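You operate a simulated robot arm through the tools that you are given. There is no shell and no other tool. Be economical: measure what you need, move in short steps, check, and stop when the job is done.

You run a simulated robot arm. Do the job below in one go: nothing can be reset, and whatever is moved stays where it is left.

Task
When the green lamp lights, switch off and draw the plate onto the iron rest.
Fine: it is hot, lift it by its wooden handle; shut the oven door after. Where these are worked on the way, their far stop is far enough and under half their travel is too little: oven door.

It is judged by the outcome, as a careful person would: the job done as asked, and still so three seconds after it is handed in. It fails if anything else is knocked over, pushed out of place, dropped, spilled or broken.

Robot
A 6-joint arm with a two-finger parallel gripper, fixed in place. Base frame: the origin is at the foot of the arm, x ahead of it, y to its left, z up; the work surface is at about z = 0. Lengths are in m, angles in degrees, forces in N, time in s.
With the tool pointing down near the work surface it reaches from about 0.14 to 0.58 m from the base axis. Its first joint turns from -66.0 to 66.0 degrees. Payload 2.1 kg.
The TCP is the grasp point between the finger pads, 0.03 m short of the fingertips. In the tool frame z runs along the fingers and y along their closing line. Largest opening 0.094 m; finger width 0.028, thickness 0.01; the body of the gripper, 0.05 by 0.096 m, starts 0.055 m behind the TCP.
Orientation is that of the tool frame in the base frame, as [roll, pitch, yaw] about the fixed x, y, z axes, in that order (R = Rz(yaw) Ry(pitch) Rx(roll)). With the fingers straight down and closing along the base's y, the tool's x points along the base's -x, its y along +y and its z along -z.

Tools
- The arm moves only by the tool nudge_tool. Its argument "targets" is a list of rows, each an object of numbers (a shift or turn left out is 0, a gripper value left out holds the last): "tx", "ty", "tz": the shift along the tool's x, y, z in m; "ax", "ay", "az": the turn, a rotation vector about the tool's x, y, z in rad; "jaw": the gripper command, from -1 (shut) to 1 (fully open), values between in proportion. In form: [{"tx": .., "ty": .., "tz": .., "ax": .., "ay": .., "az": .., "jaw": ..}, ...]. A call has 1 to 8 rows; each row shifts and turns the commanded pose from where the row before left it, along the tool's axes as they then stand. Rows are played at 5 a second. More than 0.05 m and 8.6 degrees between two rows, or a gripper value outside its range, and nothing of the call is played. Where a pose cannot be reached the arm comes as near as it can. A force on the tool above 90 N (or 10 N above the force at the start of the call, whichever is more), or a blocked arm, ends the call early, and 0.2 s more pass. Each finger travels about 0.072 m/s and halts on what it meets, pressing with about 40 N; the grip force reading is that of the motor and also rises with nothing between the fingers. The clock runs only during rows and for 0.2 s after the last one: add rows that do not move to give the fingers time. It gives the time, the measured TCP pose, the force on the tool (base axes), the opening and the grip force at its end, in the units of the frame above (readings bear some noise), with the torque about the TCP (base axes, N m) and any sound that the robot's microphone picked up.
- Cameras (640 x 400 px; columns grow to the right, rows downward): "scene" is fixed at [0.0702, -0.3885, 0.4822]; the picture's right is [0.61, -0.79, 0.00], its down [-0.47, -0.36, -0.80] and it looks along [0.64, 0.49, -0.59] (base axes); focal length 238 px, centre (320, 200). "wrist" rides on the gripper at [0.076, 0.014, -0.103] in the tool frame; the picture's right is [-0.18, 0.98, 0.00], its down [-0.75, -0.14, -0.64] and it looks along [-0.63, -0.12, 0.77] (tool axes); focal length 243 px, centre (320, 200). There is no depth. A picture from a camera that has moved, and an enlarged one, comes with that camera's place and axes in the base frame and with its lens.
- snapshot(camera): a new picture of that camera. It takes no simulated time.
- zoom(camera, box): a new picture of the part [left, top, right, bottom] of that camera's present view, enlarged. It takes no simulated time.
- hand_in(): hands the job in; it is judged then, once.

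Work in short steps. Places have to be worked out from the pictures, the camera data and where the tool is seen: move nearer, look again, correct. Check each grasp and each placing, and mend what went wrong. You have 120 turns and 68 pictures in all, those below and enlarged ones among them. Open the gripper and draw the arm clear of the work before you hand the job in, unless the task says otherwise; then end with one line.

The tools are called after "Call:" as a command line: name --argument value ..., lists and objects as JSON in quotes. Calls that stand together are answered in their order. nudge_tool: Moves the arm, as the interface text tells. Its arguments: {"type":"object","properties":{"targets":{"type":"array","items":{"type":"object","properties":{"tx":{"type":"number"},"ty":{"type":"number"},"tz":{"type":"number"},"ax":{"type":"number"},"ay":{"type":"number"},"az":{"type":"number"},"jaw":{"type":"number"}}}}},"required":["targets"]} The other tools are called the same way: snapshot (camera) takes a picture; zoom (camera, box) takes an enlarged picture of a part of a camera's view; hand_in () hands the job in.

At the start:

```text
time: 0.0
eef_pos: [0.2223, -0.1844, 0.3441]
ee_rot: [-179.9, 0.0, 179.8]
contact_force: [0.5, -0.3, 0.0]
torque: [0.04, 0.0, 0.01]
finger_gap: 0.0942
grip_force: 0.1
```

scene: 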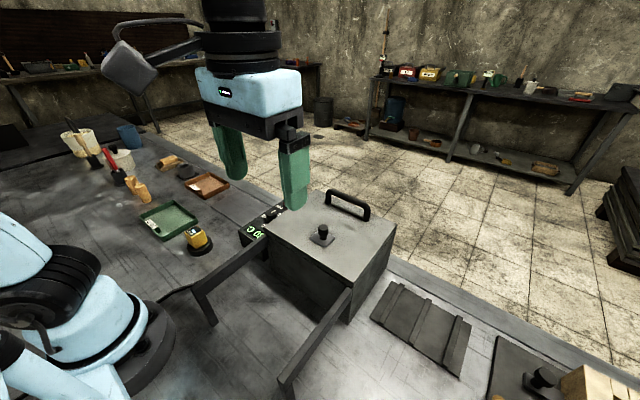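
wrist: 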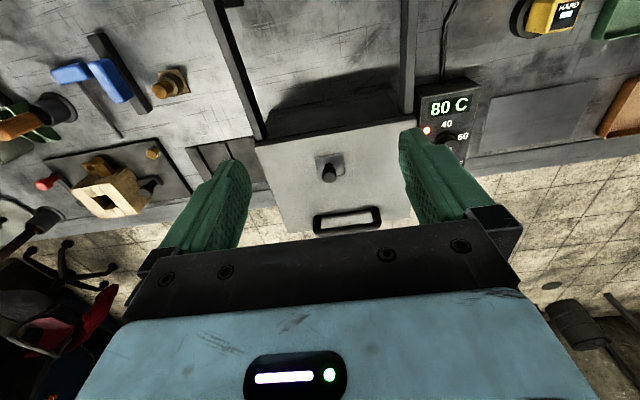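

The oven-like box sits ahead, with a control panel on its left showing 80 C. I'll enlarge both views to understand the parts.

Call:
zoom --camera "scene" --box '[160, 160, 480, 400]'

Call:
zoom --camera "wrist" --box '[180, 60, 500, 260]'

Call:
zoom --camera "wrist" --box '[0, 40, 260, 240]'

```text
1.67 times, centred on (320, 280) of scene
camera zoom: at [0.0702, -0.3885, 0.4822], right [0.61, -0.79, 0.0], down [-0.47, -0.36, -0.8], along [0.64, 0.49, -0.59], focal length 397 px, centre (320, 67)
```

zoom: 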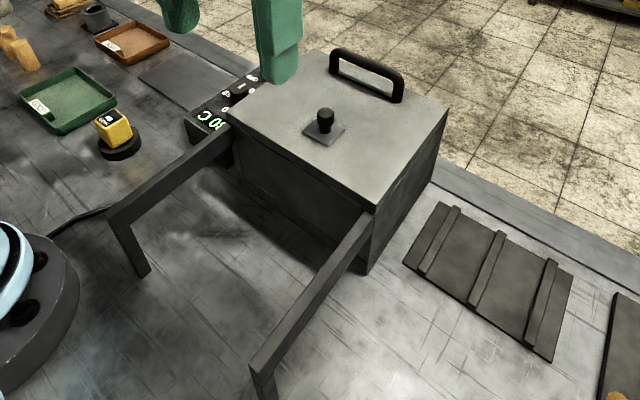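

```text
2.00 times, centred on (340, 160) of wrist
camera zoom: at [0.1448, -0.1695, 0.4465], right [0.19, 0.98, 0.0], down [0.75, -0.14, 0.64], along [0.63, -0.12, -0.77], focal length 485 px, centre (280, 280)
```

zoom: 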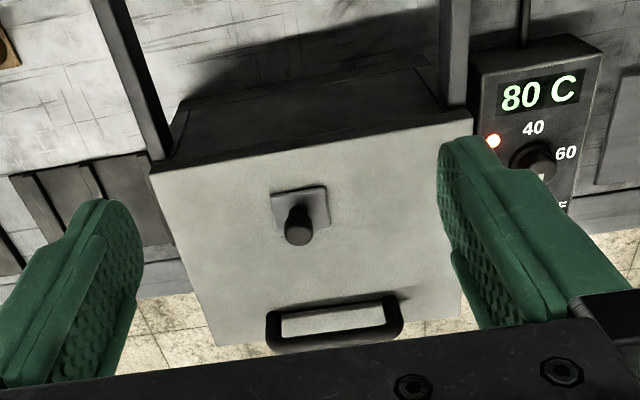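

```text
2.00 times, centred on (130, 140) of wrist
camera zoom: at [0.1448, -0.1695, 0.4465], right [0.19, 0.98, 0.0], down [0.75, -0.14, 0.64], along [0.63, -0.12, -0.77], focal length 485 px, centre (700, 320)
```

zoom: 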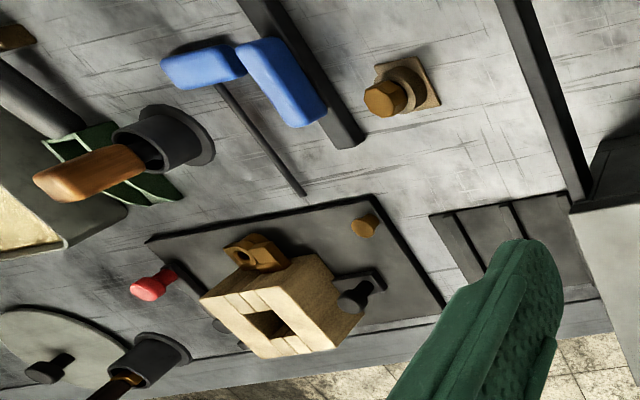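

I'll zoom in on the lid edges, knob and panel to understand the mechanism.

Call:
zoom --camera "scene" --box '[235, 180, 405, 320]'

Call:
zoom --camera "wrist" --box '[400, 70, 500, 170]'

Call:
zoom --camera "wrist" --box '[240, 80, 420, 240]'

```text
2.86 times, centred on (320, 250) of scene
camera zoom: at [0.0702, -0.3885, 0.4822], right [0.61, -0.79, 0.0], down [-0.47, -0.36, -0.8], along [0.64, 0.49, -0.59], focal length 680 px, centre (320, 57)
```

zoom: 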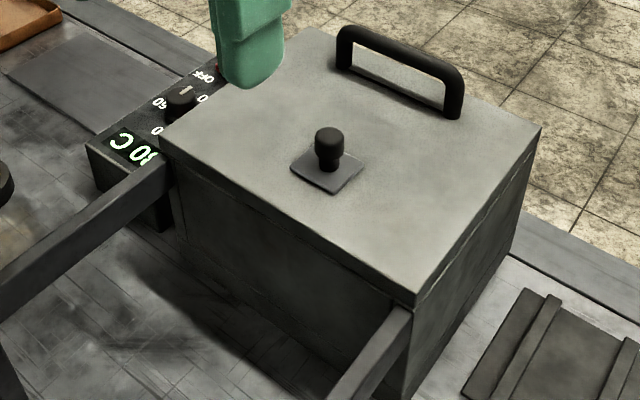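

```text
4.00 times, centred on (450, 120) of wrist
camera zoom: at [0.1448, -0.1695, 0.4465], right [0.19, 0.98, 0.0], down [0.75, -0.14, 0.64], along [0.63, -0.12, -0.77], focal length 970 px, centre (-200, 520)
```

zoom: 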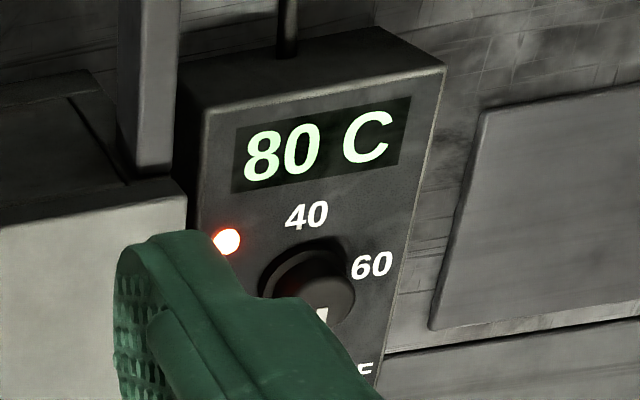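

```text
2.50 times, centred on (330, 160) of wrist
camera zoom: at [0.1448, -0.1695, 0.4465], right [0.19, 0.98, 0.0], down [0.75, -0.14, 0.64], along [0.63, -0.12, -0.77], focal length 606 px, centre (295, 300)
```

zoom: 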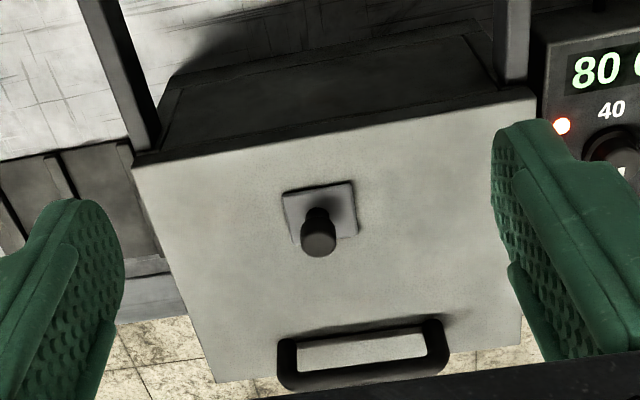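

The red lamp is lit, the knob is a rotary thermostat, and the lid's handle is on its far edge. I'll move over the panel for a clear view of the knob and lamps while waiting.

Call:
nudge_tool --targets '[{"ty": 0.045}, {"ty": 0.045}, {"ty": 0.045}, {"ty": 0.045}, {}]'

Call:
zoom --camera "wrist" --box '[220, 60, 420, 220]'

Call:
snapshot --camera "scene"

```text
time: 1.2
eef_pos: [0.221, -0.0036, 0.3442]
ee_rot: [-179.9, 0.1, 179.9]
contact_force: [-0.7, -0.5, -0.6]
torque: [-0.03, -0.03, 0.01]
finger_gap: 0.0939
grip_force: 0.0
```

```text
2.50 times, centred on (320, 140) of wrist
camera zoom: at [0.1443, 0.0115, 0.4468], right [0.19, 0.98, 0.0], down [0.75, -0.14, 0.64], along [0.63, -0.12, -0.77], focal length 606 px, centre (320, 350)
```

zoom: 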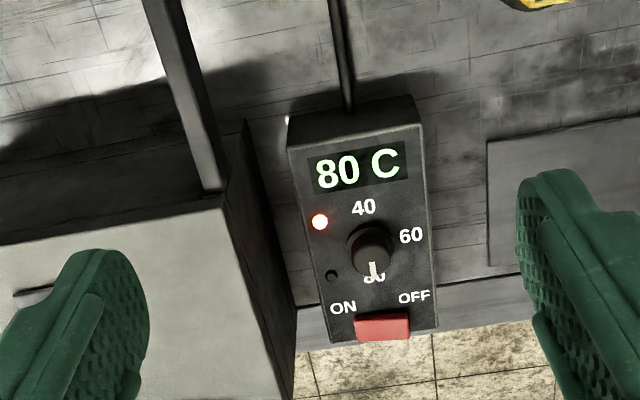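

```text
58 pictures are left
```

scene: 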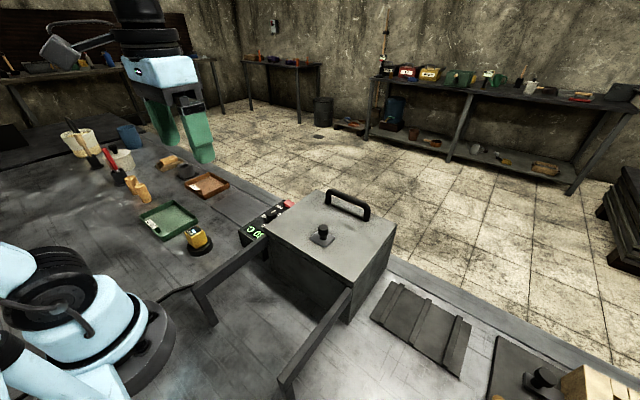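

There is a red ON/OFF rocker at the panel's far end, near (0.437, 0.005, 0.076), and the lower lamp (probably green) is still dark. I'll zoom in on the rocker from both cameras.

Call:
zoom --camera "scene" --box '[230, 185, 310, 250]'

Call:
zoom --camera "wrist" --box '[305, 160, 365, 210]'

```text
6.15 times, centred on (270, 218) of scene
camera zoom: at [0.0702, -0.3885, 0.4822], right [0.61, -0.79, 0.0], down [-0.47, -0.36, -0.8], along [0.64, 0.49, -0.59], focal length 1464 px, centre (628, 92)
```

zoom: 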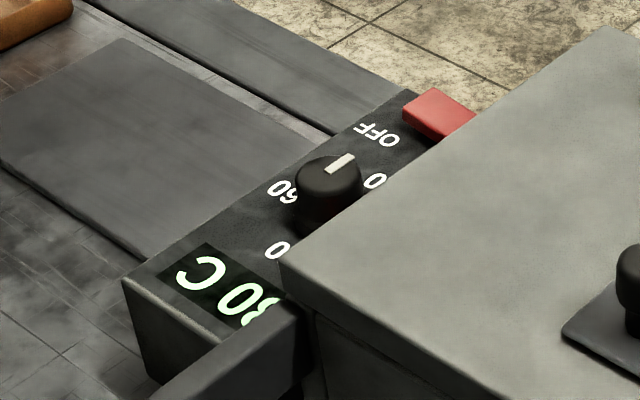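

```text
8.00 times, centred on (335, 185) of wrist
camera zoom: at [0.1443, 0.0115, 0.4468], right [0.19, 0.98, 0.0], down [0.75, -0.14, 0.64], along [0.63, -0.12, -0.77], focal length 1941 px, centre (200, 320)
```

zoom: 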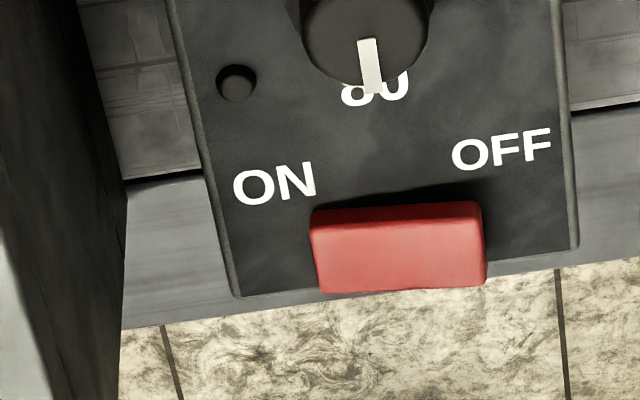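

Rocker spans about y -0.016 to 0.027; the OFF end is the +y one. I'll hover closed fingers above the OFF end and wait for the lamp.

Call:
nudge_tool --targets '[{"tx": -0.0357, "ty": 0.0043, "tz": 0.024, "jaw": -1}, {"tx": -0.0357, "ty": 0.0043, "tz": 0.024}, {"tx": -0.0357, "ty": 0.0043, "tz": 0.024}, {"tx": -0.0357, "ty": 0.0043, "tz": 0.024}, {"tx": -0.0357, "ty": 0.0043, "tz": 0.024}, {"tx": -0.0357, "ty": 0.0043, "tz": 0.024}, {}, {}]'

Call:
snapshot --camera "wrist"

```text
time: 3.0
eef_pos: [0.4344, 0.0177, 0.1993]
ee_rot: [-180.0, -0.1, 179.9]
contact_force: [0.0, -0.1, 0.0]
torque: [-0.02, 0.03, -0.01]
finger_gap: 0.0
grip_force: 33.0
```

```text
55 pictures are left
camera wrist: at [0.3584, 0.0325, 0.3022], right [0.19, 0.98, 0.0], down [0.75, -0.14, 0.64], along [0.63, -0.12, -0.77], focal length 243 px, centre (320, 200)
```

wrist: 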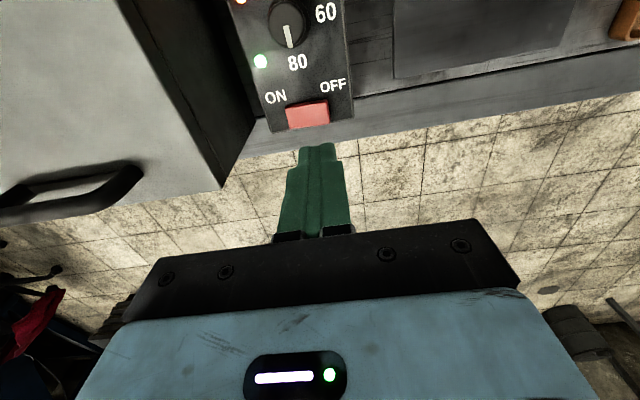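

The lower lamp appears to be lit green; I'll confirm with an enlarged view.

Call:
zoom --camera "wrist" --box '[220, 0, 380, 140]'

```text
2.86 times, centred on (300, 70) of wrist
camera zoom: at [0.3584, 0.0325, 0.3022], right [0.19, 0.98, 0.0], down [0.75, -0.14, 0.64], along [0.63, -0.12, -0.77], focal length 693 px, centre (377, 571)
```

zoom: 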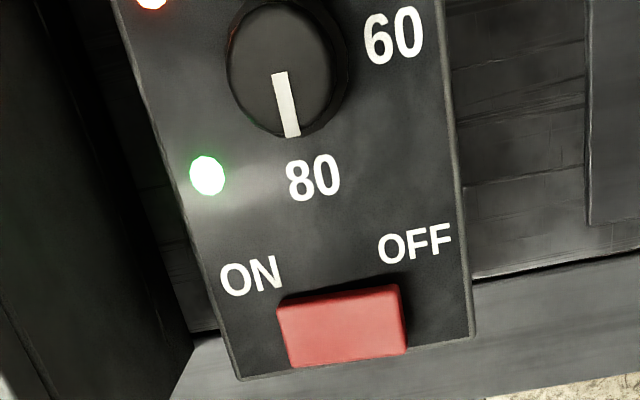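

Green is lit. Now descending onto the OFF end of the rocker.

Call:
nudge_tool --targets '[{"tx": -0.003, "ty": 0.004, "tz": 0.04}, {"tz": 0.035}, {"tz": 0.006}, {"tz": 0.006}, {"tz": 0.005}]'

Call:
zoom --camera "scene" --box '[230, 185, 310, 250]'

```text
time: 4.2
eef_pos: [0.4387, 0.0245, 0.1069]
ee_rot: [-179.9, 0.0, 179.9]
contact_force: [-0.4, -0.7, -0.4]
torque: [0.01, 0.0, 0.01]
finger_gap: 0.0
grip_force: 32.6
```

```text
6.15 times, centred on (270, 218) of scene
camera zoom: at [0.0702, -0.3885, 0.4822], right [0.61, -0.79, 0.0], down [-0.47, -0.36, -0.8], along [0.64, 0.49, -0.59], focal length 1464 px, centre (628, 92)
```

zoom: 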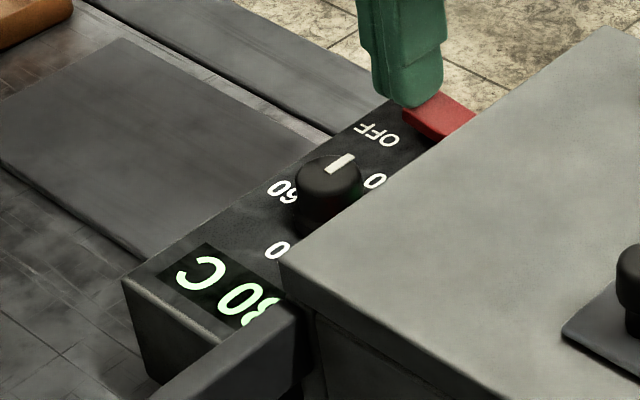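

Fingertips are just above the OFF end but slightly too far left; I'll shift 6 mm toward the pivot and press in small steps.

Call:
nudge_tool --targets '[{"ty": -0.006}, {"tz": 0.004}, {"tz": 0.004}, {"tz": 0.004}, {"tz": 0.004}]'

Call:
zoom --camera "scene" --box '[230, 185, 310, 250]'

```text
time: 5.2
eef_pos: [0.4383, 0.0203, 0.1009]
ee_rot: [180.0, -0.3, 179.8]
contact_force: [-1.4, 1.2, 25.3]
torque: [-0.19, -0.08, 0.03]
finger_gap: 0.0
grip_force: 32.9
stopped in row 4: the force on the tool passed its limit at 114 N (the readings are from after the stop); the commanded pose is now the measured one
```

```text
6.15 times, centred on (270, 218) of scene
camera zoom: at [0.0701, -0.3885, 0.4822], right [0.61, -0.79, 0.0], down [-0.47, -0.36, -0.8], along [0.64, 0.49, -0.59], focal length 1464 px, centre (628, 92)
```

zoom: 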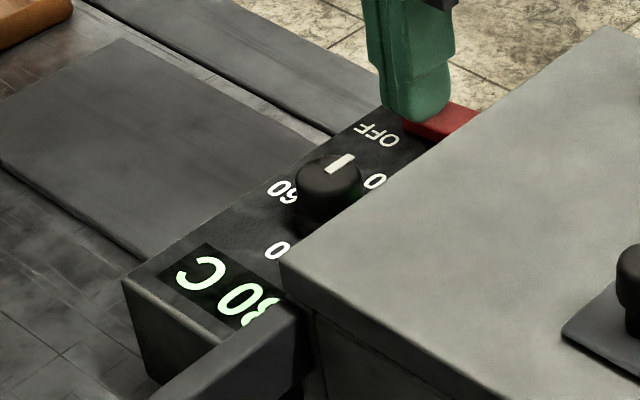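

It met a hard stop at z≈0.10. I'll rise and look at the rocker and lamps.

Call:
nudge_tool --targets '[{"tz": -0.04}, {"tz": -0.045}, {}]'

Call:
zoom --camera "wrist" --box '[220, 0, 380, 140]'

```text
time: 6.0
eef_pos: [0.4418, 0.0181, 0.1815]
ee_rot: [180.0, -0.2, -180.0]
contact_force: [0.7, 0.1, -0.2]
torque: [0.0, -0.03, -0.02]
finger_gap: 0.0
grip_force: 32.4
```

```text
2.86 times, centred on (300, 70) of wrist
camera zoom: at [0.3642, 0.0312, 0.2855], right [0.18, 0.98, 0.0], down [0.76, -0.14, 0.64], along [0.63, -0.12, -0.77], focal length 693 px, centre (377, 571)
```

zoom: 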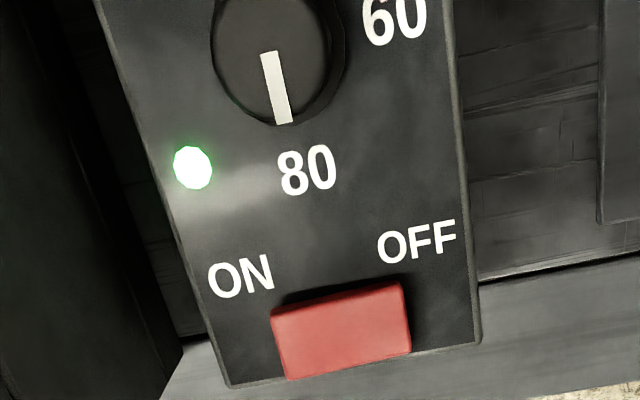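

Unclear if it rocked; I'll compare from the scene camera and the red lamp/display.

Call:
zoom --camera "scene" --box '[270, 190, 310, 220]'

```text
13.33 times, centred on (290, 205) of scene
camera zoom: at [0.0702, -0.3885, 0.4822], right [0.61, -0.79, 0.0], down [-0.47, -0.36, -0.8], along [0.64, 0.49, -0.59], focal length 3173 px, centre (720, 133)
```

zoom: 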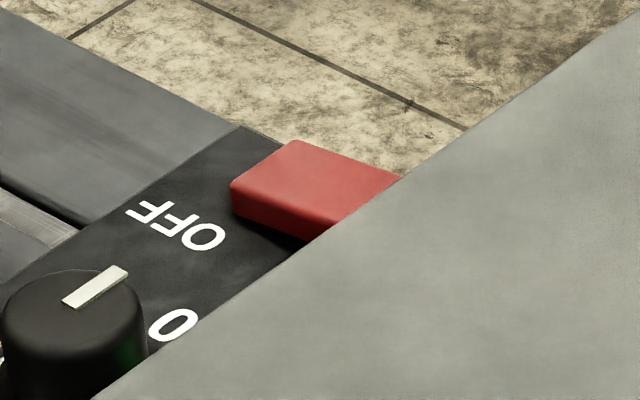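

Geometry says the OFF end has dropped by about 5 mm and stayed. I'll pull back to view the whole panel (red lamp, display).

Call:
nudge_tool --targets '[{"tx": 0.045, "tz": -0.02}, {"tx": 0.045, "tz": -0.02}, {"tx": 0.045, "tz": -0.02}, {"tx": 0.01}, {}]'

Call:
zoom --camera "wrist" --box '[220, 20, 420, 160]'

```text
time: 7.2
eef_pos: [0.2938, 0.0198, 0.2417]
ee_rot: [179.9, -0.2, 180.0]
contact_force: [0.8, -1.4, 0.8]
torque: [0.0, 0.0, 0.01]
finger_gap: 0.0001
grip_force: 33.2
```

```text
2.86 times, centred on (320, 90) of wrist
camera zoom: at [0.2177, 0.0349, 0.3462], right [0.18, 0.98, 0.0], down [0.76, -0.14, 0.64], along [0.63, -0.12, -0.77], focal length 693 px, centre (320, 514)
```

zoom: 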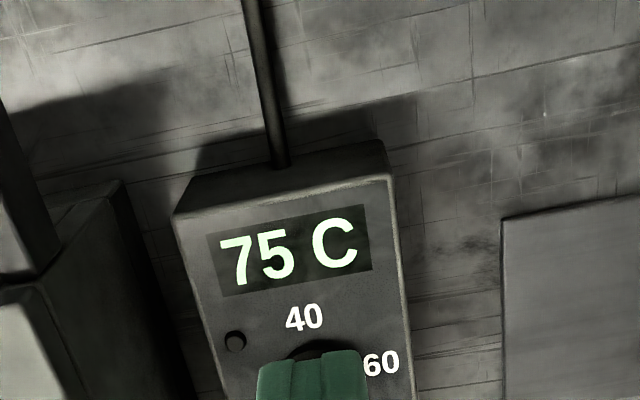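

Red lamp is out and the temperature is falling: it is off. Next I go above the lid handle (bar near (0.442, -0.18, 0.17), running along y), then turn the tool 90° so the fingers straddle it.

Call:
nudge_tool --targets '[{"tx": -0.0247, "ty": -0.0333, "tz": -0.0067, "jaw": 0.1}, {"tx": -0.0247, "ty": -0.0333, "tz": -0.0067}, {"tx": -0.0247, "ty": -0.0333, "tz": -0.0067}, {"tx": -0.0247, "ty": -0.0333, "tz": -0.0067}, {"tx": -0.0247, "ty": -0.0333, "tz": -0.0067}, {"tx": -0.0247, "ty": -0.0333, "tz": -0.0067}, {"az": 0.1428}, {"az": 0.1428}]'

Call:
nudge_tool --targets '[{"az": 0.1428}, {"az": 0.1428}, {"az": 0.1428}, {"az": 0.1428}, {"az": 0.1428}, {"az": 0.1428}, {"az": 0.1428}, {"az": 0.1428}]'

Call:
nudge_tool --targets '[{"az": 0.1428}, {}]'

Call:
snapshot --camera "wrist"

Call:
snapshot --camera "scene"

```text
time: 9.0
eef_pos: [0.443, -0.181, 0.2847]
ee_rot: [-179.8, -0.1, 163.7]
contact_force: [0.2, -1.2, -0.7]
torque: [-0.02, -0.01, -0.01]
finger_gap: 0.0517
grip_force: 0.0
```

```text
time: 10.8
eef_pos: [0.442, -0.1795, 0.2864]
ee_rot: [-179.8, -0.1, 97.9]
contact_force: [0.0, 0.0, -0.2]
torque: [-0.01, 0.02, 0.02]
finger_gap: 0.0515
grip_force: 0.1
```

```text
time: 11.4
eef_pos: [0.4412, -0.1799, 0.2857]
ee_rot: [-179.8, 0.0, 90.0]
contact_force: [-0.5, -0.1, -0.2]
torque: [0.03, 0.01, 0.0]
finger_gap: 0.0515
grip_force: 0.0
```

```text
48 pictures are left
camera wrist: at [0.4567, -0.1042, 0.3885], right [0.98, -0.18, 0.0], down [-0.14, -0.75, 0.64], along [-0.12, -0.63, -0.77], focal length 243 px, centre (320, 200)
```

wrist: 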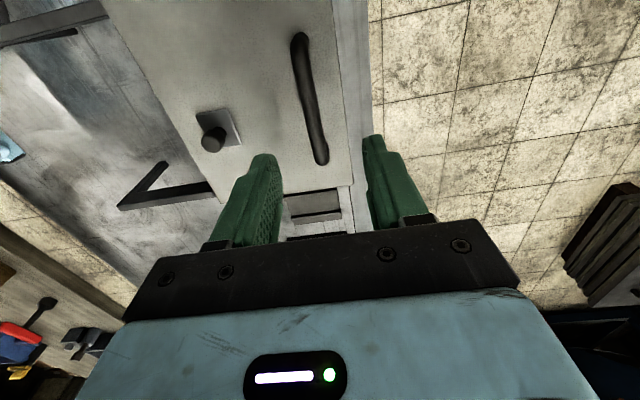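

```text
47 pictures are left
```

scene: 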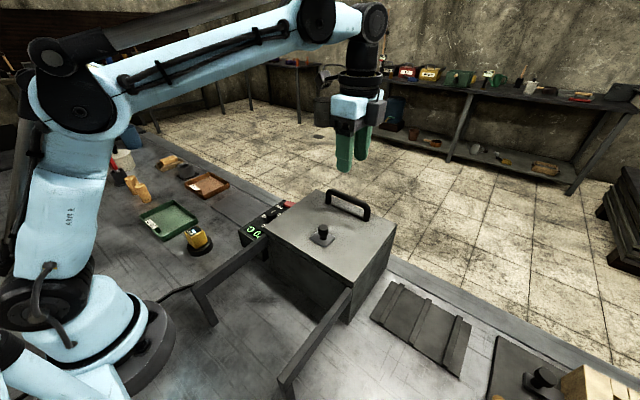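

The bar is centred near (0.434, -0.176). I'll centre over it and descend to straddle it with the fingertips.

Call:
nudge_tool --targets '[{"ty": -0.0075, "tx": 0.003, "tz": 0.04}, {"tz": 0.03}, {"tz": 0.015}, {"tz": 0.01}, {}]'

Call:
zoom --camera "scene" --box '[290, 140, 410, 230]'

Call:
zoom --camera "wrist" --box '[180, 40, 440, 260]'

```text
time: 12.6
eef_pos: [0.4346, -0.1774, 0.19]
ee_rot: [-179.8, 0.0, 89.9]
contact_force: [0.2, 0.5, -0.1]
torque: [0.01, 0.0, 0.01]
finger_gap: 0.0516
grip_force: 0.1
```

```text
4.44 times, centred on (350, 185) of scene
camera zoom: at [0.0702, -0.3885, 0.4822], right [0.61, -0.79, 0.0], down [-0.47, -0.36, -0.8], along [0.64, 0.49, -0.59], focal length 1058 px, centre (187, 267)
```

zoom: 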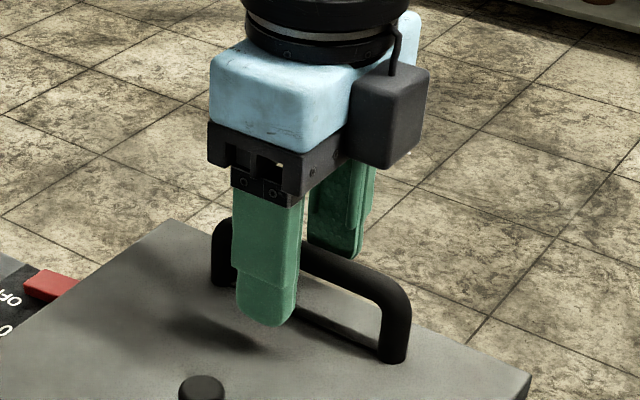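

```text
1.82 times, centred on (310, 150) of wrist
camera zoom: at [0.4482, -0.101, 0.2932], right [0.98, -0.18, 0.0], down [-0.14, -0.75, 0.64], along [-0.12, -0.63, -0.77], focal length 441 px, centre (338, 291)
```

zoom: 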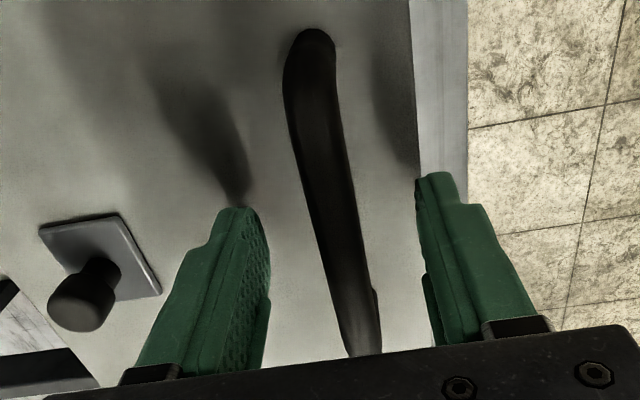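

The fingers straddle the bar with room below. Closing.

Call:
nudge_tool --targets '[{"jaw": -1}, {}, {}, {}]'

```text
time: 13.6
eef_pos: [0.4334, -0.1775, 0.1907]
ee_rot: [-179.7, 0.0, 90.0]
contact_force: [-0.4, 0.2, -3.1]
torque: [-0.06, 0.02, -0.1]
finger_gap: 0.0134
grip_force: 45.3
```

Gripped the 13 mm bar. I'll test with a small lift and read the force.

Call:
nudge_tool --targets '[{"tz": -0.006}, {"tz": -0.006}]'

Call:
zoom --camera "scene" --box '[240, 150, 420, 330]'

```text
time: 14.2
eef_pos: [0.4326, -0.1772, 0.2032]
ee_rot: [-179.8, -0.1, 90.1]
contact_force: [0.7, 1.4, -33.8]
torque: [0.05, -0.02, -0.16]
finger_gap: 0.0134
grip_force: 45.3
```

```text
2.22 times, centred on (330, 240) of scene
camera zoom: at [0.0704, -0.3886, 0.4821], right [0.61, -0.79, 0.0], down [-0.47, -0.36, -0.8], along [0.64, 0.49, -0.59], focal length 529 px, centre (298, 111)
```

zoom: 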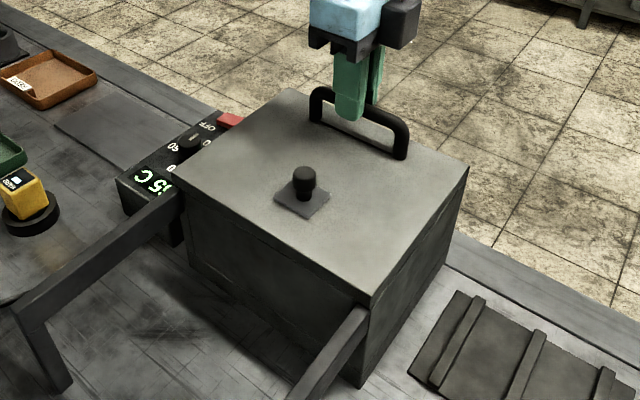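

33 N of downward pull now; I'll check whether the lid's rear edge has lifted.

Call:
zoom --camera "scene" --box '[320, 180, 420, 320]'

```text
2.86 times, centred on (370, 250) of scene
camera zoom: at [0.0704, -0.3886, 0.4821], right [0.61, -0.79, 0.0], down [-0.47, -0.36, -0.8], along [0.64, 0.49, -0.59], focal length 680 px, centre (177, 57)
```

zoom: 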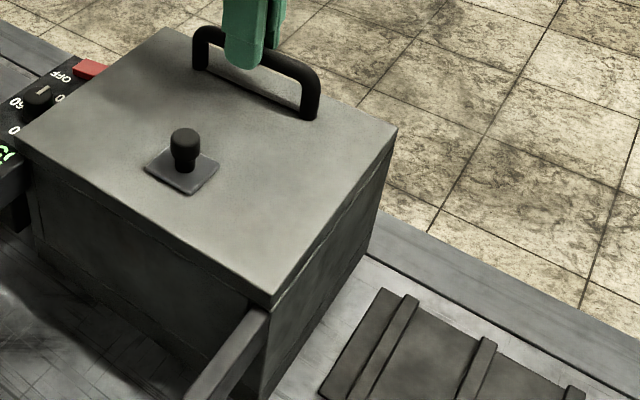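

The lid did not lift; the pads slipped up the bar instead. So it likely slides along the rails: I'll settle back down and pull gently toward me (-x).

Call:
nudge_tool --targets '[{"tz": 0.006}, {"tz": 0.006}, {"ty": -0.006}, {"ty": -0.006}, {"ty": -0.006}]'

Call:
zoom --camera "scene" --box '[240, 150, 420, 330]'

```text
time: 15.4
eef_pos: [0.4167, -0.177, 0.1906]
ee_rot: [-179.8, 0.0, 90.0]
contact_force: [1.5, -3.5, 31.7]
torque: [-0.57, 0.03, -0.1]
finger_gap: 0.0136
grip_force: 45.4
```

```text
2.22 times, centred on (330, 240) of scene
camera zoom: at [0.0701, -0.3885, 0.4822], right [0.61, -0.79, 0.0], down [-0.47, -0.36, -0.8], along [0.64, 0.49, -0.59], focal length 529 px, centre (298, 111)
```

zoom: 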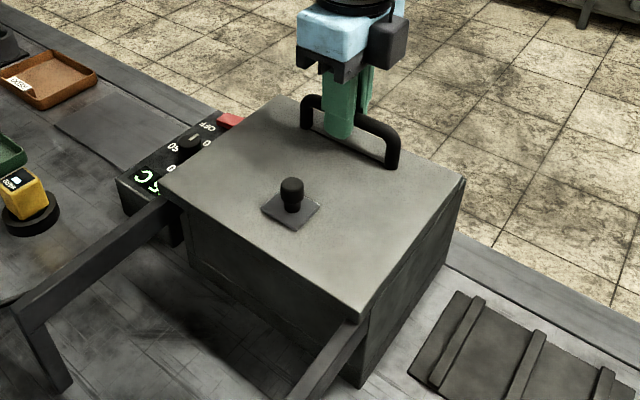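

The lid slides toward the robot on the rails, with little force. I'll ease the downward load and keep drawing it.

Call:
nudge_tool --targets '[{"tz": -0.003}, {"ty": -0.015}, {"ty": -0.02}, {"ty": -0.02}, {"ty": -0.02}, {"ty": -0.02}]'

Call:
snapshot --camera "scene"

```text
time: 16.8
eef_pos: [0.3219, -0.1777, 0.1945]
ee_rot: [-179.7, -0.2, 90.1]
contact_force: [1.1, 17.9, -27.2]
torque: [0.02, 0.03, -0.21]
finger_gap: 0.0135
grip_force: 44.6
```

```text
41 pictures are left
```

scene: 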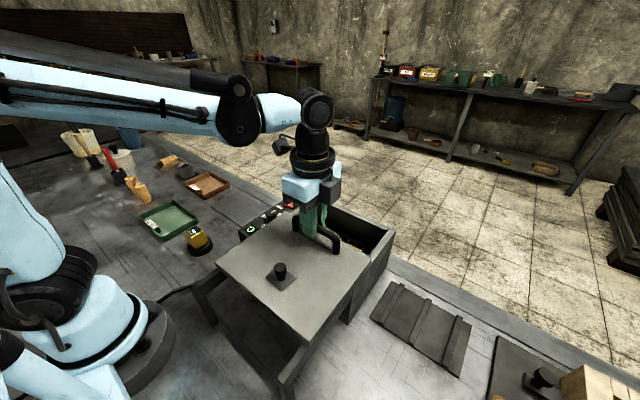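

Opened about 0.11 m; continuing gently to the far stop.

Call:
nudge_tool --targets '[{"ty": -0.012, "tz": 0.001}, {"ty": -0.012, "tz": 0.001}, {"ty": -0.012}, {"ty": -0.01}, {"ty": -0.008}]'

Call:
snapshot --camera "scene"

```text
time: 18.0
eef_pos: [0.2693, -0.1795, 0.1924]
ee_rot: [179.8, 0.3, 90.0]
contact_force: [17.7, -2.2, 33.1]
torque: [0.06, -0.28, -0.07]
finger_gap: 0.0134
grip_force: 44.8
```

```text
40 pictures are left
```

scene: 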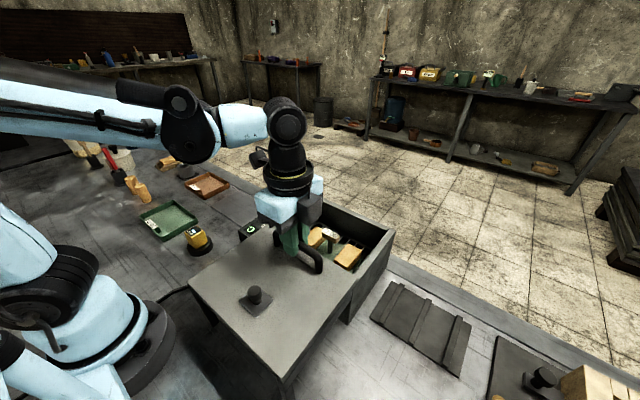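

Resistance of 17 N in x suggests the stop. One more few millimetres to be sure, then release and rise.

Call:
nudge_tool --targets '[{"ty": -0.005}, {"ty": -0.005}]'

Call:
nudge_tool --targets '[{"jaw": 0.0}, {}, {}, {"tz": -0.04}, {"tz": -0.04}, {"tz": -0.04}, {}]'

Call:
snapshot --camera "wrist"

Call:
zoom --camera "scene" --box '[180, 180, 420, 400]'

```text
time: 18.6
eef_pos: [0.269, -0.1784, 0.1916]
ee_rot: [177.8, 0.4, 90.1]
contact_force: [7.9, -0.7, -5.0]
torque: [-0.02, -0.24, -0.36]
finger_gap: 0.0134
grip_force: 45.4
stopped in row 2: the force on the tool passed its limit at 92 N (the readings are from after the stop); the commanded pose is now the measured one
```

```text
time: 20.2
eef_pos: [0.2651, -0.1778, 0.3107]
ee_rot: [177.9, 0.4, 90.2]
contact_force: [0.4, 0.2, 0.3]
torque: [0.02, 0.0, -0.02]
finger_gap: 0.047
grip_force: 0.0
```

```text
39 pictures are left
camera wrist: at [0.275, -0.1005, 0.4144], right [0.98, -0.18, 0.04], down [-0.16, -0.75, 0.64], along [-0.09, -0.64, -0.77], focal length 243 px, centre (320, 200)
```

wrist: 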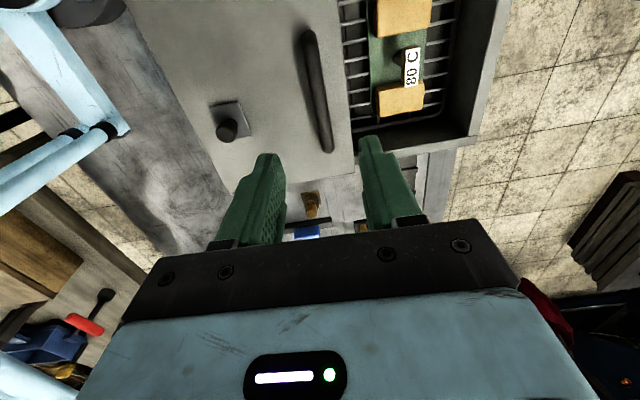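

```text
1.82 times, centred on (300, 290) of scene
camera zoom: at [0.0702, -0.3885, 0.4822], right [0.61, -0.79, 0.0], down [-0.47, -0.36, -0.8], along [0.64, 0.49, -0.59], focal length 433 px, centre (356, 36)
```

zoom: 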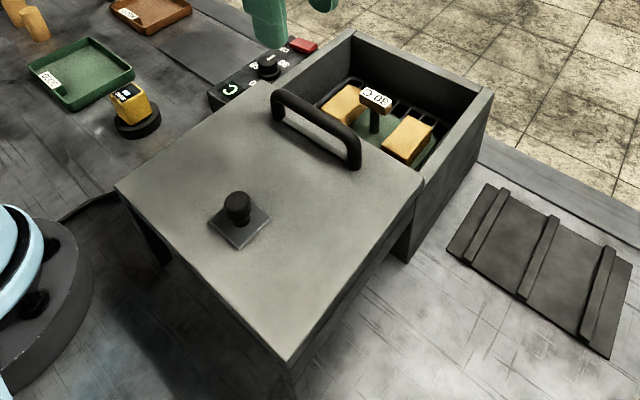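

The oven is open and shows a green plate with tan blocks and a post carrying an "80 C" tag. I'll zoom in to find the wooden handle.

Call:
zoom --camera "scene" --box '[330, 195, 440, 275]'

Call:
zoom --camera "wrist" --box '[330, 0, 490, 150]'

```text
5.00 times, centred on (385, 235) of scene
camera zoom: at [0.0702, -0.3885, 0.4822], right [0.61, -0.79, 0.0], down [-0.47, -0.36, -0.8], along [0.64, 0.49, -0.59], focal length 1190 px, centre (-5, 25)
```

zoom: 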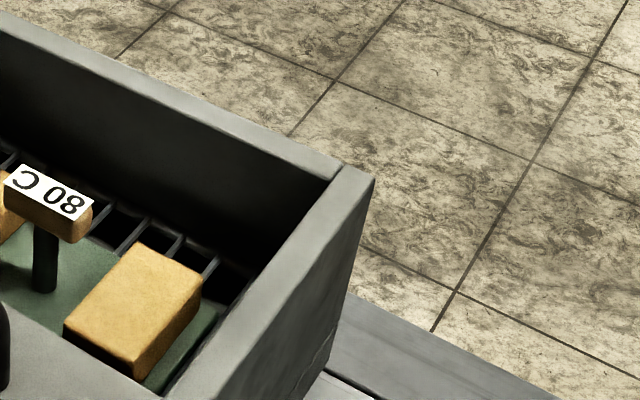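

```text
2.67 times, centred on (410, 75) of wrist
camera zoom: at [0.275, -0.1005, 0.4144], right [0.98, -0.18, 0.04], down [-0.16, -0.75, 0.64], along [-0.09, -0.64, -0.77], focal length 647 px, centre (80, 533)
```

zoom: 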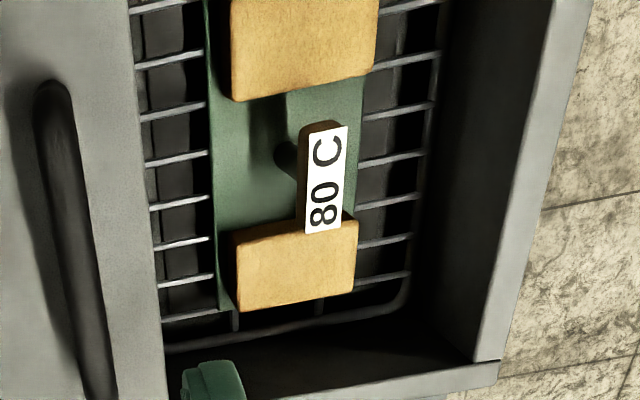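

The plate has a T-handle: a wooden crossbar (with label) along y near (0.375, -0.182, 0.115), and two loose-looking blocks lie on the plate. I'll level the tool and hover above the crossbar.

Call:
nudge_tool --targets '[{"ax": 0.0366}, {"ty": 0.04, "tx": -0.002}, {"ty": 0.04, "tx": -0.002}, {"ty": 0.03}, {"tz": 0.04}, {"tz": 0.03}, {}]'

Call:
zoom --camera "wrist" --box '[200, 0, 440, 200]'

Call:
zoom --camera "scene" --box '[300, 130, 420, 270]'

```text
time: 21.8
eef_pos: [0.3721, -0.182, 0.2401]
ee_rot: [-180.0, 0.5, 90.2]
contact_force: [-0.2, -0.1, 0.1]
torque: [0.02, -0.03, -0.01]
finger_gap: 0.0469
grip_force: 0.0
```

```text
2.00 times, centred on (320, 100) of wrist
camera zoom: at [0.3868, -0.105, 0.3428], right [0.98, -0.18, 0.0], down [-0.14, -0.75, 0.65], along [-0.12, -0.64, -0.76], focal length 485 px, centre (320, 400)
```

zoom: 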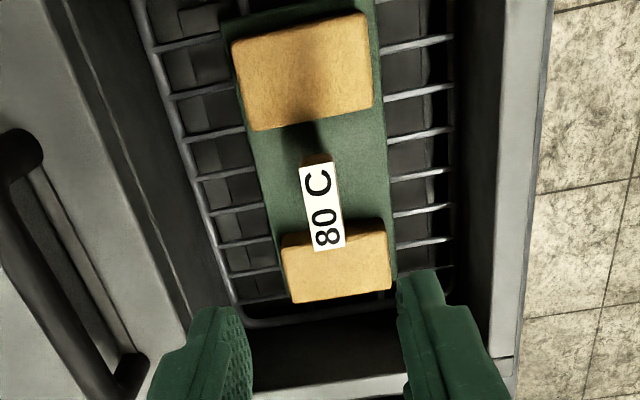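

```text
2.86 times, centred on (360, 200) of scene
camera zoom: at [0.0702, -0.3885, 0.4822], right [0.61, -0.79, 0.0], down [-0.47, -0.36, -0.8], along [0.64, 0.49, -0.59], focal length 680 px, centre (206, 200)
```

zoom: 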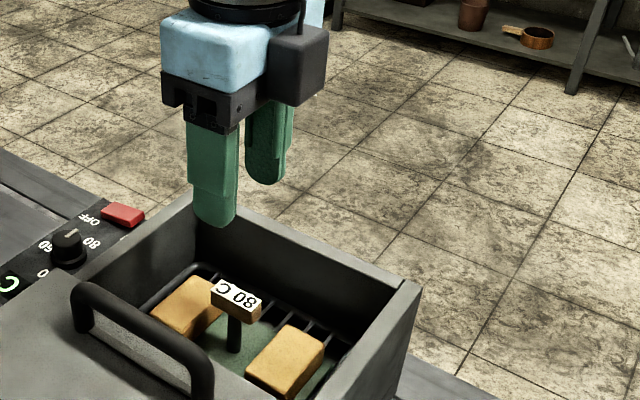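

Crossbar at about (0.373, -0.182); the fingers are aligned with it. Descending with the gap of 47 mm straddling it.

Call:
nudge_tool --targets '[{"tz": 0.04}, {"tz": 0.035}, {"tz": 0.02}, {"tz": 0.012}, {}]'

Call:
zoom --camera "wrist" --box '[200, 60, 440, 260]'

Call:
zoom --camera "scene" --box '[300, 150, 420, 270]'

```text
time: 23.0
eef_pos: [0.3724, -0.1825, 0.1345]
ee_rot: [179.9, 0.4, 90.1]
contact_force: [-0.5, 0.1, 0.3]
torque: [0.01, 0.02, 0.0]
finger_gap: 0.0468
grip_force: 0.1
```

```text
2.00 times, centred on (320, 160) of wrist
camera zoom: at [0.3859, -0.1065, 0.2365], right [0.98, -0.18, 0.0], down [-0.14, -0.75, 0.65], along [-0.12, -0.64, -0.76], focal length 485 px, centre (320, 280)
```

zoom: 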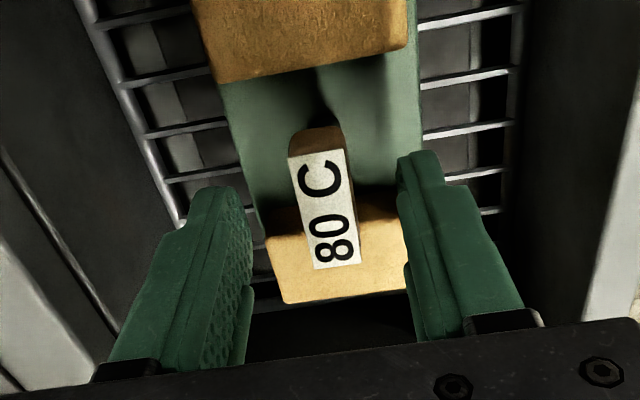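

```text
3.33 times, centred on (360, 210) of scene
camera zoom: at [0.0702, -0.3885, 0.4822], right [0.61, -0.79, 0.0], down [-0.47, -0.36, -0.8], along [0.64, 0.49, -0.59], focal length 793 px, centre (187, 167)
```

zoom: 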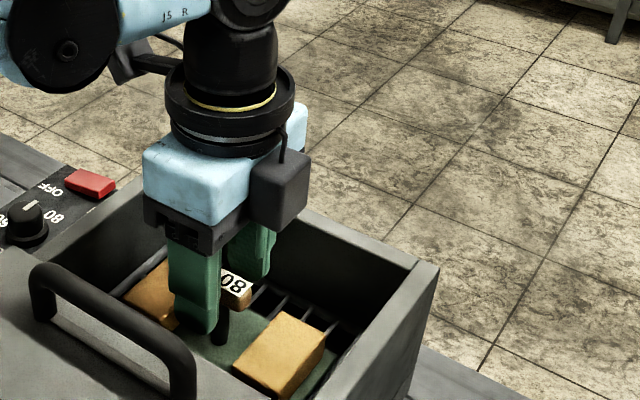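

The label top is at z≈0.116. I'll lower another 15 mm and close on the wood.

Call:
nudge_tool --targets '[{"tz": 0.008}, {"tz": 0.007}, {"jaw": -1}, {}, {}, {}]'

Call:
zoom --camera "wrist" --box '[200, 60, 440, 260]'

```text
time: 24.4
eef_pos: [0.3737, -0.1835, 0.1201]
ee_rot: [-179.9, 0.5, 90.2]
contact_force: [-0.5, 0.6, -2.0]
torque: [-0.03, 0.01, 0.02]
finger_gap: 0.02
grip_force: 40.5
```

```text
2.00 times, centred on (320, 160) of wrist
camera zoom: at [0.3868, -0.1064, 0.2215], right [0.98, -0.18, 0.0], down [-0.14, -0.75, 0.65], along [-0.12, -0.64, -0.76], focal length 485 px, centre (320, 280)
```

zoom: 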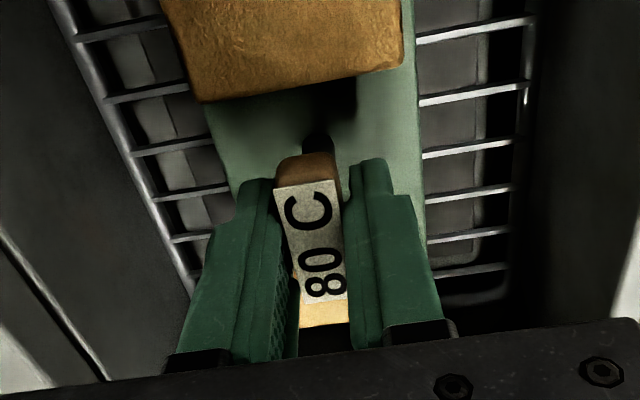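

Firm grip, 20 mm of wood. Lifting slowly and checking level.

Call:
nudge_tool --targets '[{"tz": -0.005}, {"tz": -0.008}, {"tz": -0.012}, {"tz": -0.015}, {}]'

Call:
zoom --camera "scene" --box '[300, 150, 420, 270]'

```text
time: 25.6
eef_pos: [0.3725, -0.1819, 0.1636]
ee_rot: [180.0, 0.3, 90.2]
contact_force: [-0.9, 0.5, -3.6]
torque: [0.0, -0.02, -0.01]
finger_gap: 0.02
grip_force: 40.2
```

```text
3.33 times, centred on (360, 210) of scene
camera zoom: at [0.0702, -0.3885, 0.4822], right [0.61, -0.79, 0.0], down [-0.47, -0.36, -0.8], along [0.64, 0.49, -0.59], focal length 793 px, centre (187, 167)
```

zoom: 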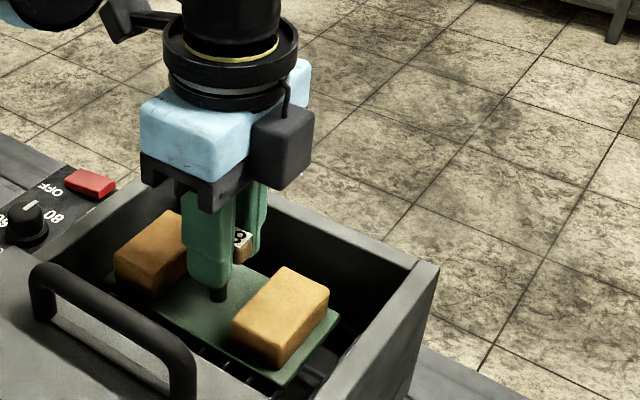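

The plate is level with both blocks riding on it. Lifting further to clear the oven walls.

Call:
nudge_tool --targets '[{"tz": -0.01}, {"tz": -0.02}, {"tz": -0.025}, {"tz": -0.025}, {"tz": -0.02}, {"tz": -0.01}, {}]'

Call:
snapshot --camera "scene"

Call:
snapshot --camera "wrist"

```text
time: 27.2
eef_pos: [0.3735, -0.1814, 0.2722]
ee_rot: [-180.0, 0.4, 90.3]
contact_force: [0.0, 0.1, -2.1]
torque: [-0.02, -0.02, -0.03]
finger_gap: 0.0199
grip_force: 39.6
```

```text
29 pictures are left
```

scene: 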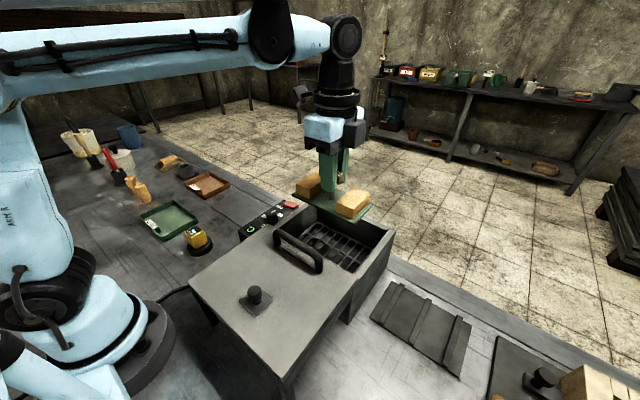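

```text
28 pictures are left
camera wrist: at [0.3877, -0.1059, 0.3736], right [0.98, -0.18, 0.0], down [-0.14, -0.75, 0.65], along [-0.12, -0.64, -0.76], focal length 243 px, centre (320, 200)
```

wrist: 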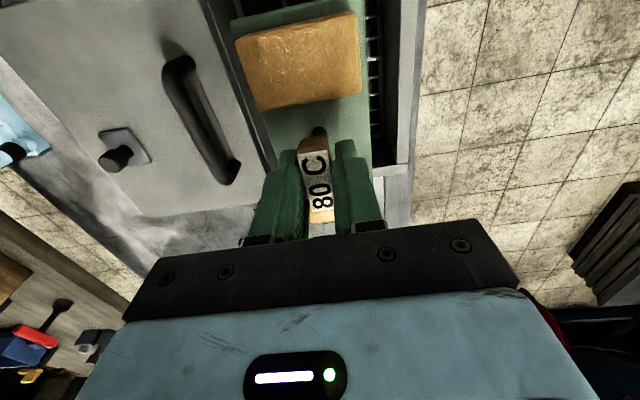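

The plate is clear of the oven. Carrying it over to the rest, centred around (0.382, -0.402), with gentle ramps.

Call:
nudge_tool --targets '[{"tx": -0.01}, {"tx": -0.02}, {"tx": -0.03, "ty": 0.003}, {"tx": -0.035, "ty": 0.003}, {"tx": -0.035, "ty": 0.002}, {"tx": -0.03}, {"tx": -0.02}, {"tx": -0.01}]'

Call:
nudge_tool --targets '[{"tx": -0.015}, {"tx": -0.01}, {"tx": -0.005}, {"tz": 0.01}, {"tz": 0.02}, {"tz": 0.02}, {"tz": 0.01}, {}]'

Call:
snapshot --camera "scene"

Call:
snapshot --camera "wrist"

```text
time: 29.0
eef_pos: [0.3799, -0.37, 0.2678]
ee_rot: [-179.8, 0.4, 90.2]
contact_force: [0.6, 0.6, -2.9]
torque: [-0.01, 0.04, -0.02]
finger_gap: 0.02
grip_force: 39.8
out of reach, approached as far as the arm can: row 8
```

```text
time: 30.8
eef_pos: [0.373, -0.3816, 0.2058]
ee_rot: [-179.9, 0.4, 90.1]
contact_force: [0.7, -0.8, -3.3]
torque: [-0.01, 0.02, 0.02]
finger_gap: 0.0197
grip_force: 40.0
out of reach, approached as far as the arm can: row 1, 2, 3
```

```text
27 pictures are left
```

scene: 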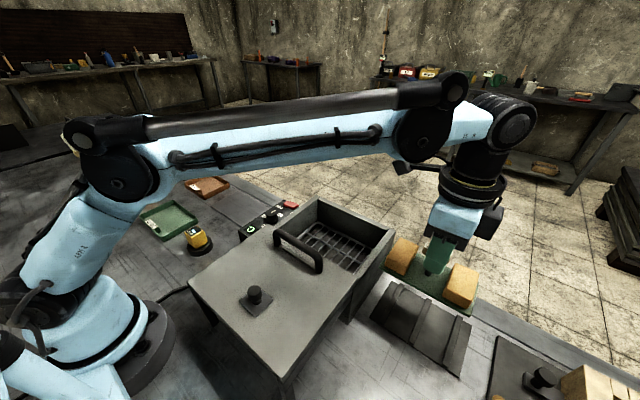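

```text
26 pictures are left
camera wrist: at [0.3865, -0.3053, 0.3078], right [0.98, -0.18, 0.0], down [-0.14, -0.75, 0.65], along [-0.12, -0.64, -0.76], focal length 243 px, centre (320, 200)
```

wrist: 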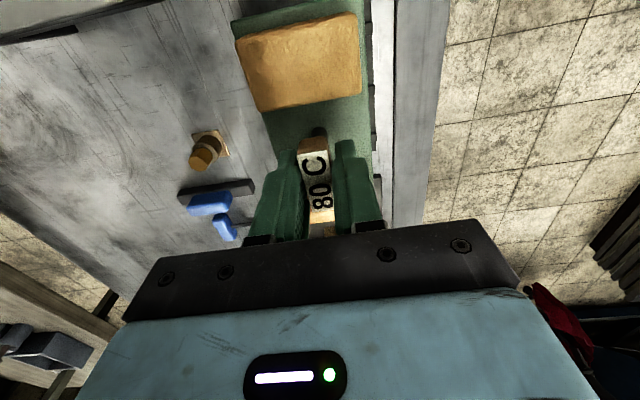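

At this height the reach limited me to y≈-0.38. I'll shift further at this lower height, then check alignment.

Call:
nudge_tool --targets '[{"tx": -0.008, "ty": 0.004}, {"tx": -0.008, "ty": 0.004}, {"tx": -0.005}, {}]'

Call:
zoom --camera "scene" --box '[340, 200, 520, 390]'

```text
time: 31.8
eef_pos: [0.3824, -0.4051, 0.2037]
ee_rot: [-180.0, 0.4, 90.2]
contact_force: [0.6, 0.7, -3.9]
torque: [-0.02, -0.02, 0.02]
finger_gap: 0.0198
grip_force: 40.4
```

```text
2.11 times, centred on (430, 295) of scene
camera zoom: at [0.0702, -0.3885, 0.4821], right [0.61, -0.79, 0.0], down [-0.47, -0.36, -0.8], along [0.64, 0.49, -0.59], focal length 501 px, centre (88, 0)
```

zoom: 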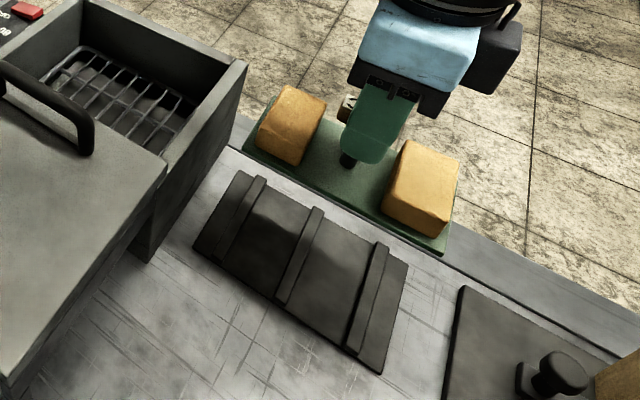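

Plate centre lines up with the rest's centre (≈0.382, -0.402), and its bottom is about 0.06 m below the TCP. Lowering to just above the ribs.

Call:
nudge_tool --targets '[{"tz": 0.01}, {"tz": 0.02, "tx": 0.001}, {"tz": 0.025, "tx": 0.001}, {"tz": 0.02}, {"tz": 0.015}, {"tz": 0.008}, {}]'

Call:
zoom --camera "scene" --box '[340, 230, 520, 390]'

```text
time: 33.4
eef_pos: [0.3813, -0.4006, 0.1056]
ee_rot: [-179.9, 0.4, 90.2]
contact_force: [0.3, -0.2, -2.3]
torque: [0.01, 0.0, 0.01]
finger_gap: 0.0198
grip_force: 40.2
```

```text
2.50 times, centred on (430, 310) of scene
camera zoom: at [0.0702, -0.3885, 0.4821], right [0.61, -0.79, 0.0], down [-0.47, -0.36, -0.8], along [0.64, 0.49, -0.59], focal length 595 px, centre (45, -75)
```

zoom: 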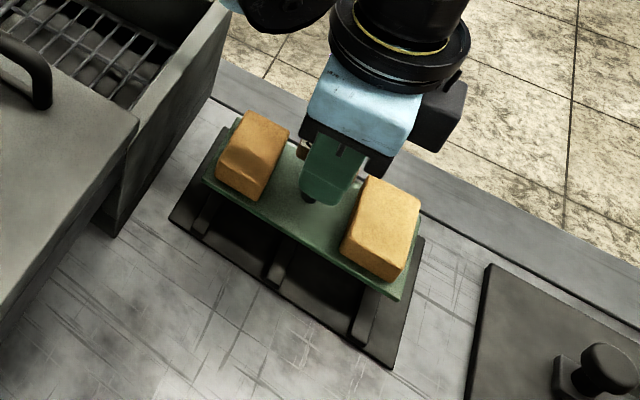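

Well lined up; lowering in small steps until contact.

Call:
nudge_tool --targets '[{"tz": 0.004}, {"tz": 0.004}, {"tz": 0.004}, {"tz": 0.003}, {}]'

Call:
zoom --camera "scene" --box '[340, 230, 520, 390]'

```text
time: 34.6
eef_pos: [0.3819, -0.4009, 0.0895]
ee_rot: [-179.9, 0.4, 90.2]
contact_force: [0.7, 0.2, -3.2]
torque: [-0.01, 0.02, 0.01]
finger_gap: 0.0199
grip_force: 39.8
```

```text
2.50 times, centred on (430, 310) of scene
camera zoom: at [0.0702, -0.3885, 0.4821], right [0.61, -0.79, 0.0], down [-0.47, -0.36, -0.8], along [0.64, 0.49, -0.59], focal length 595 px, centre (45, -75)
```

zoom: 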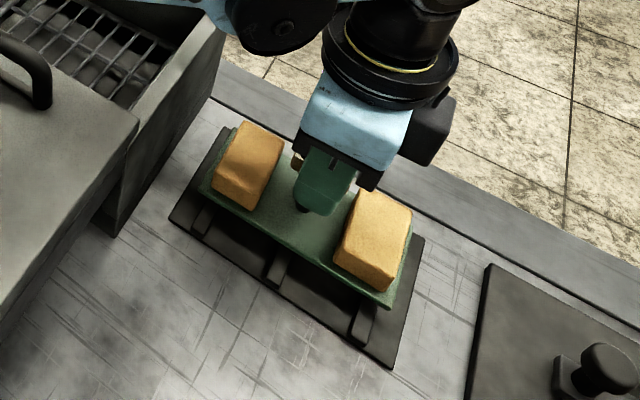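

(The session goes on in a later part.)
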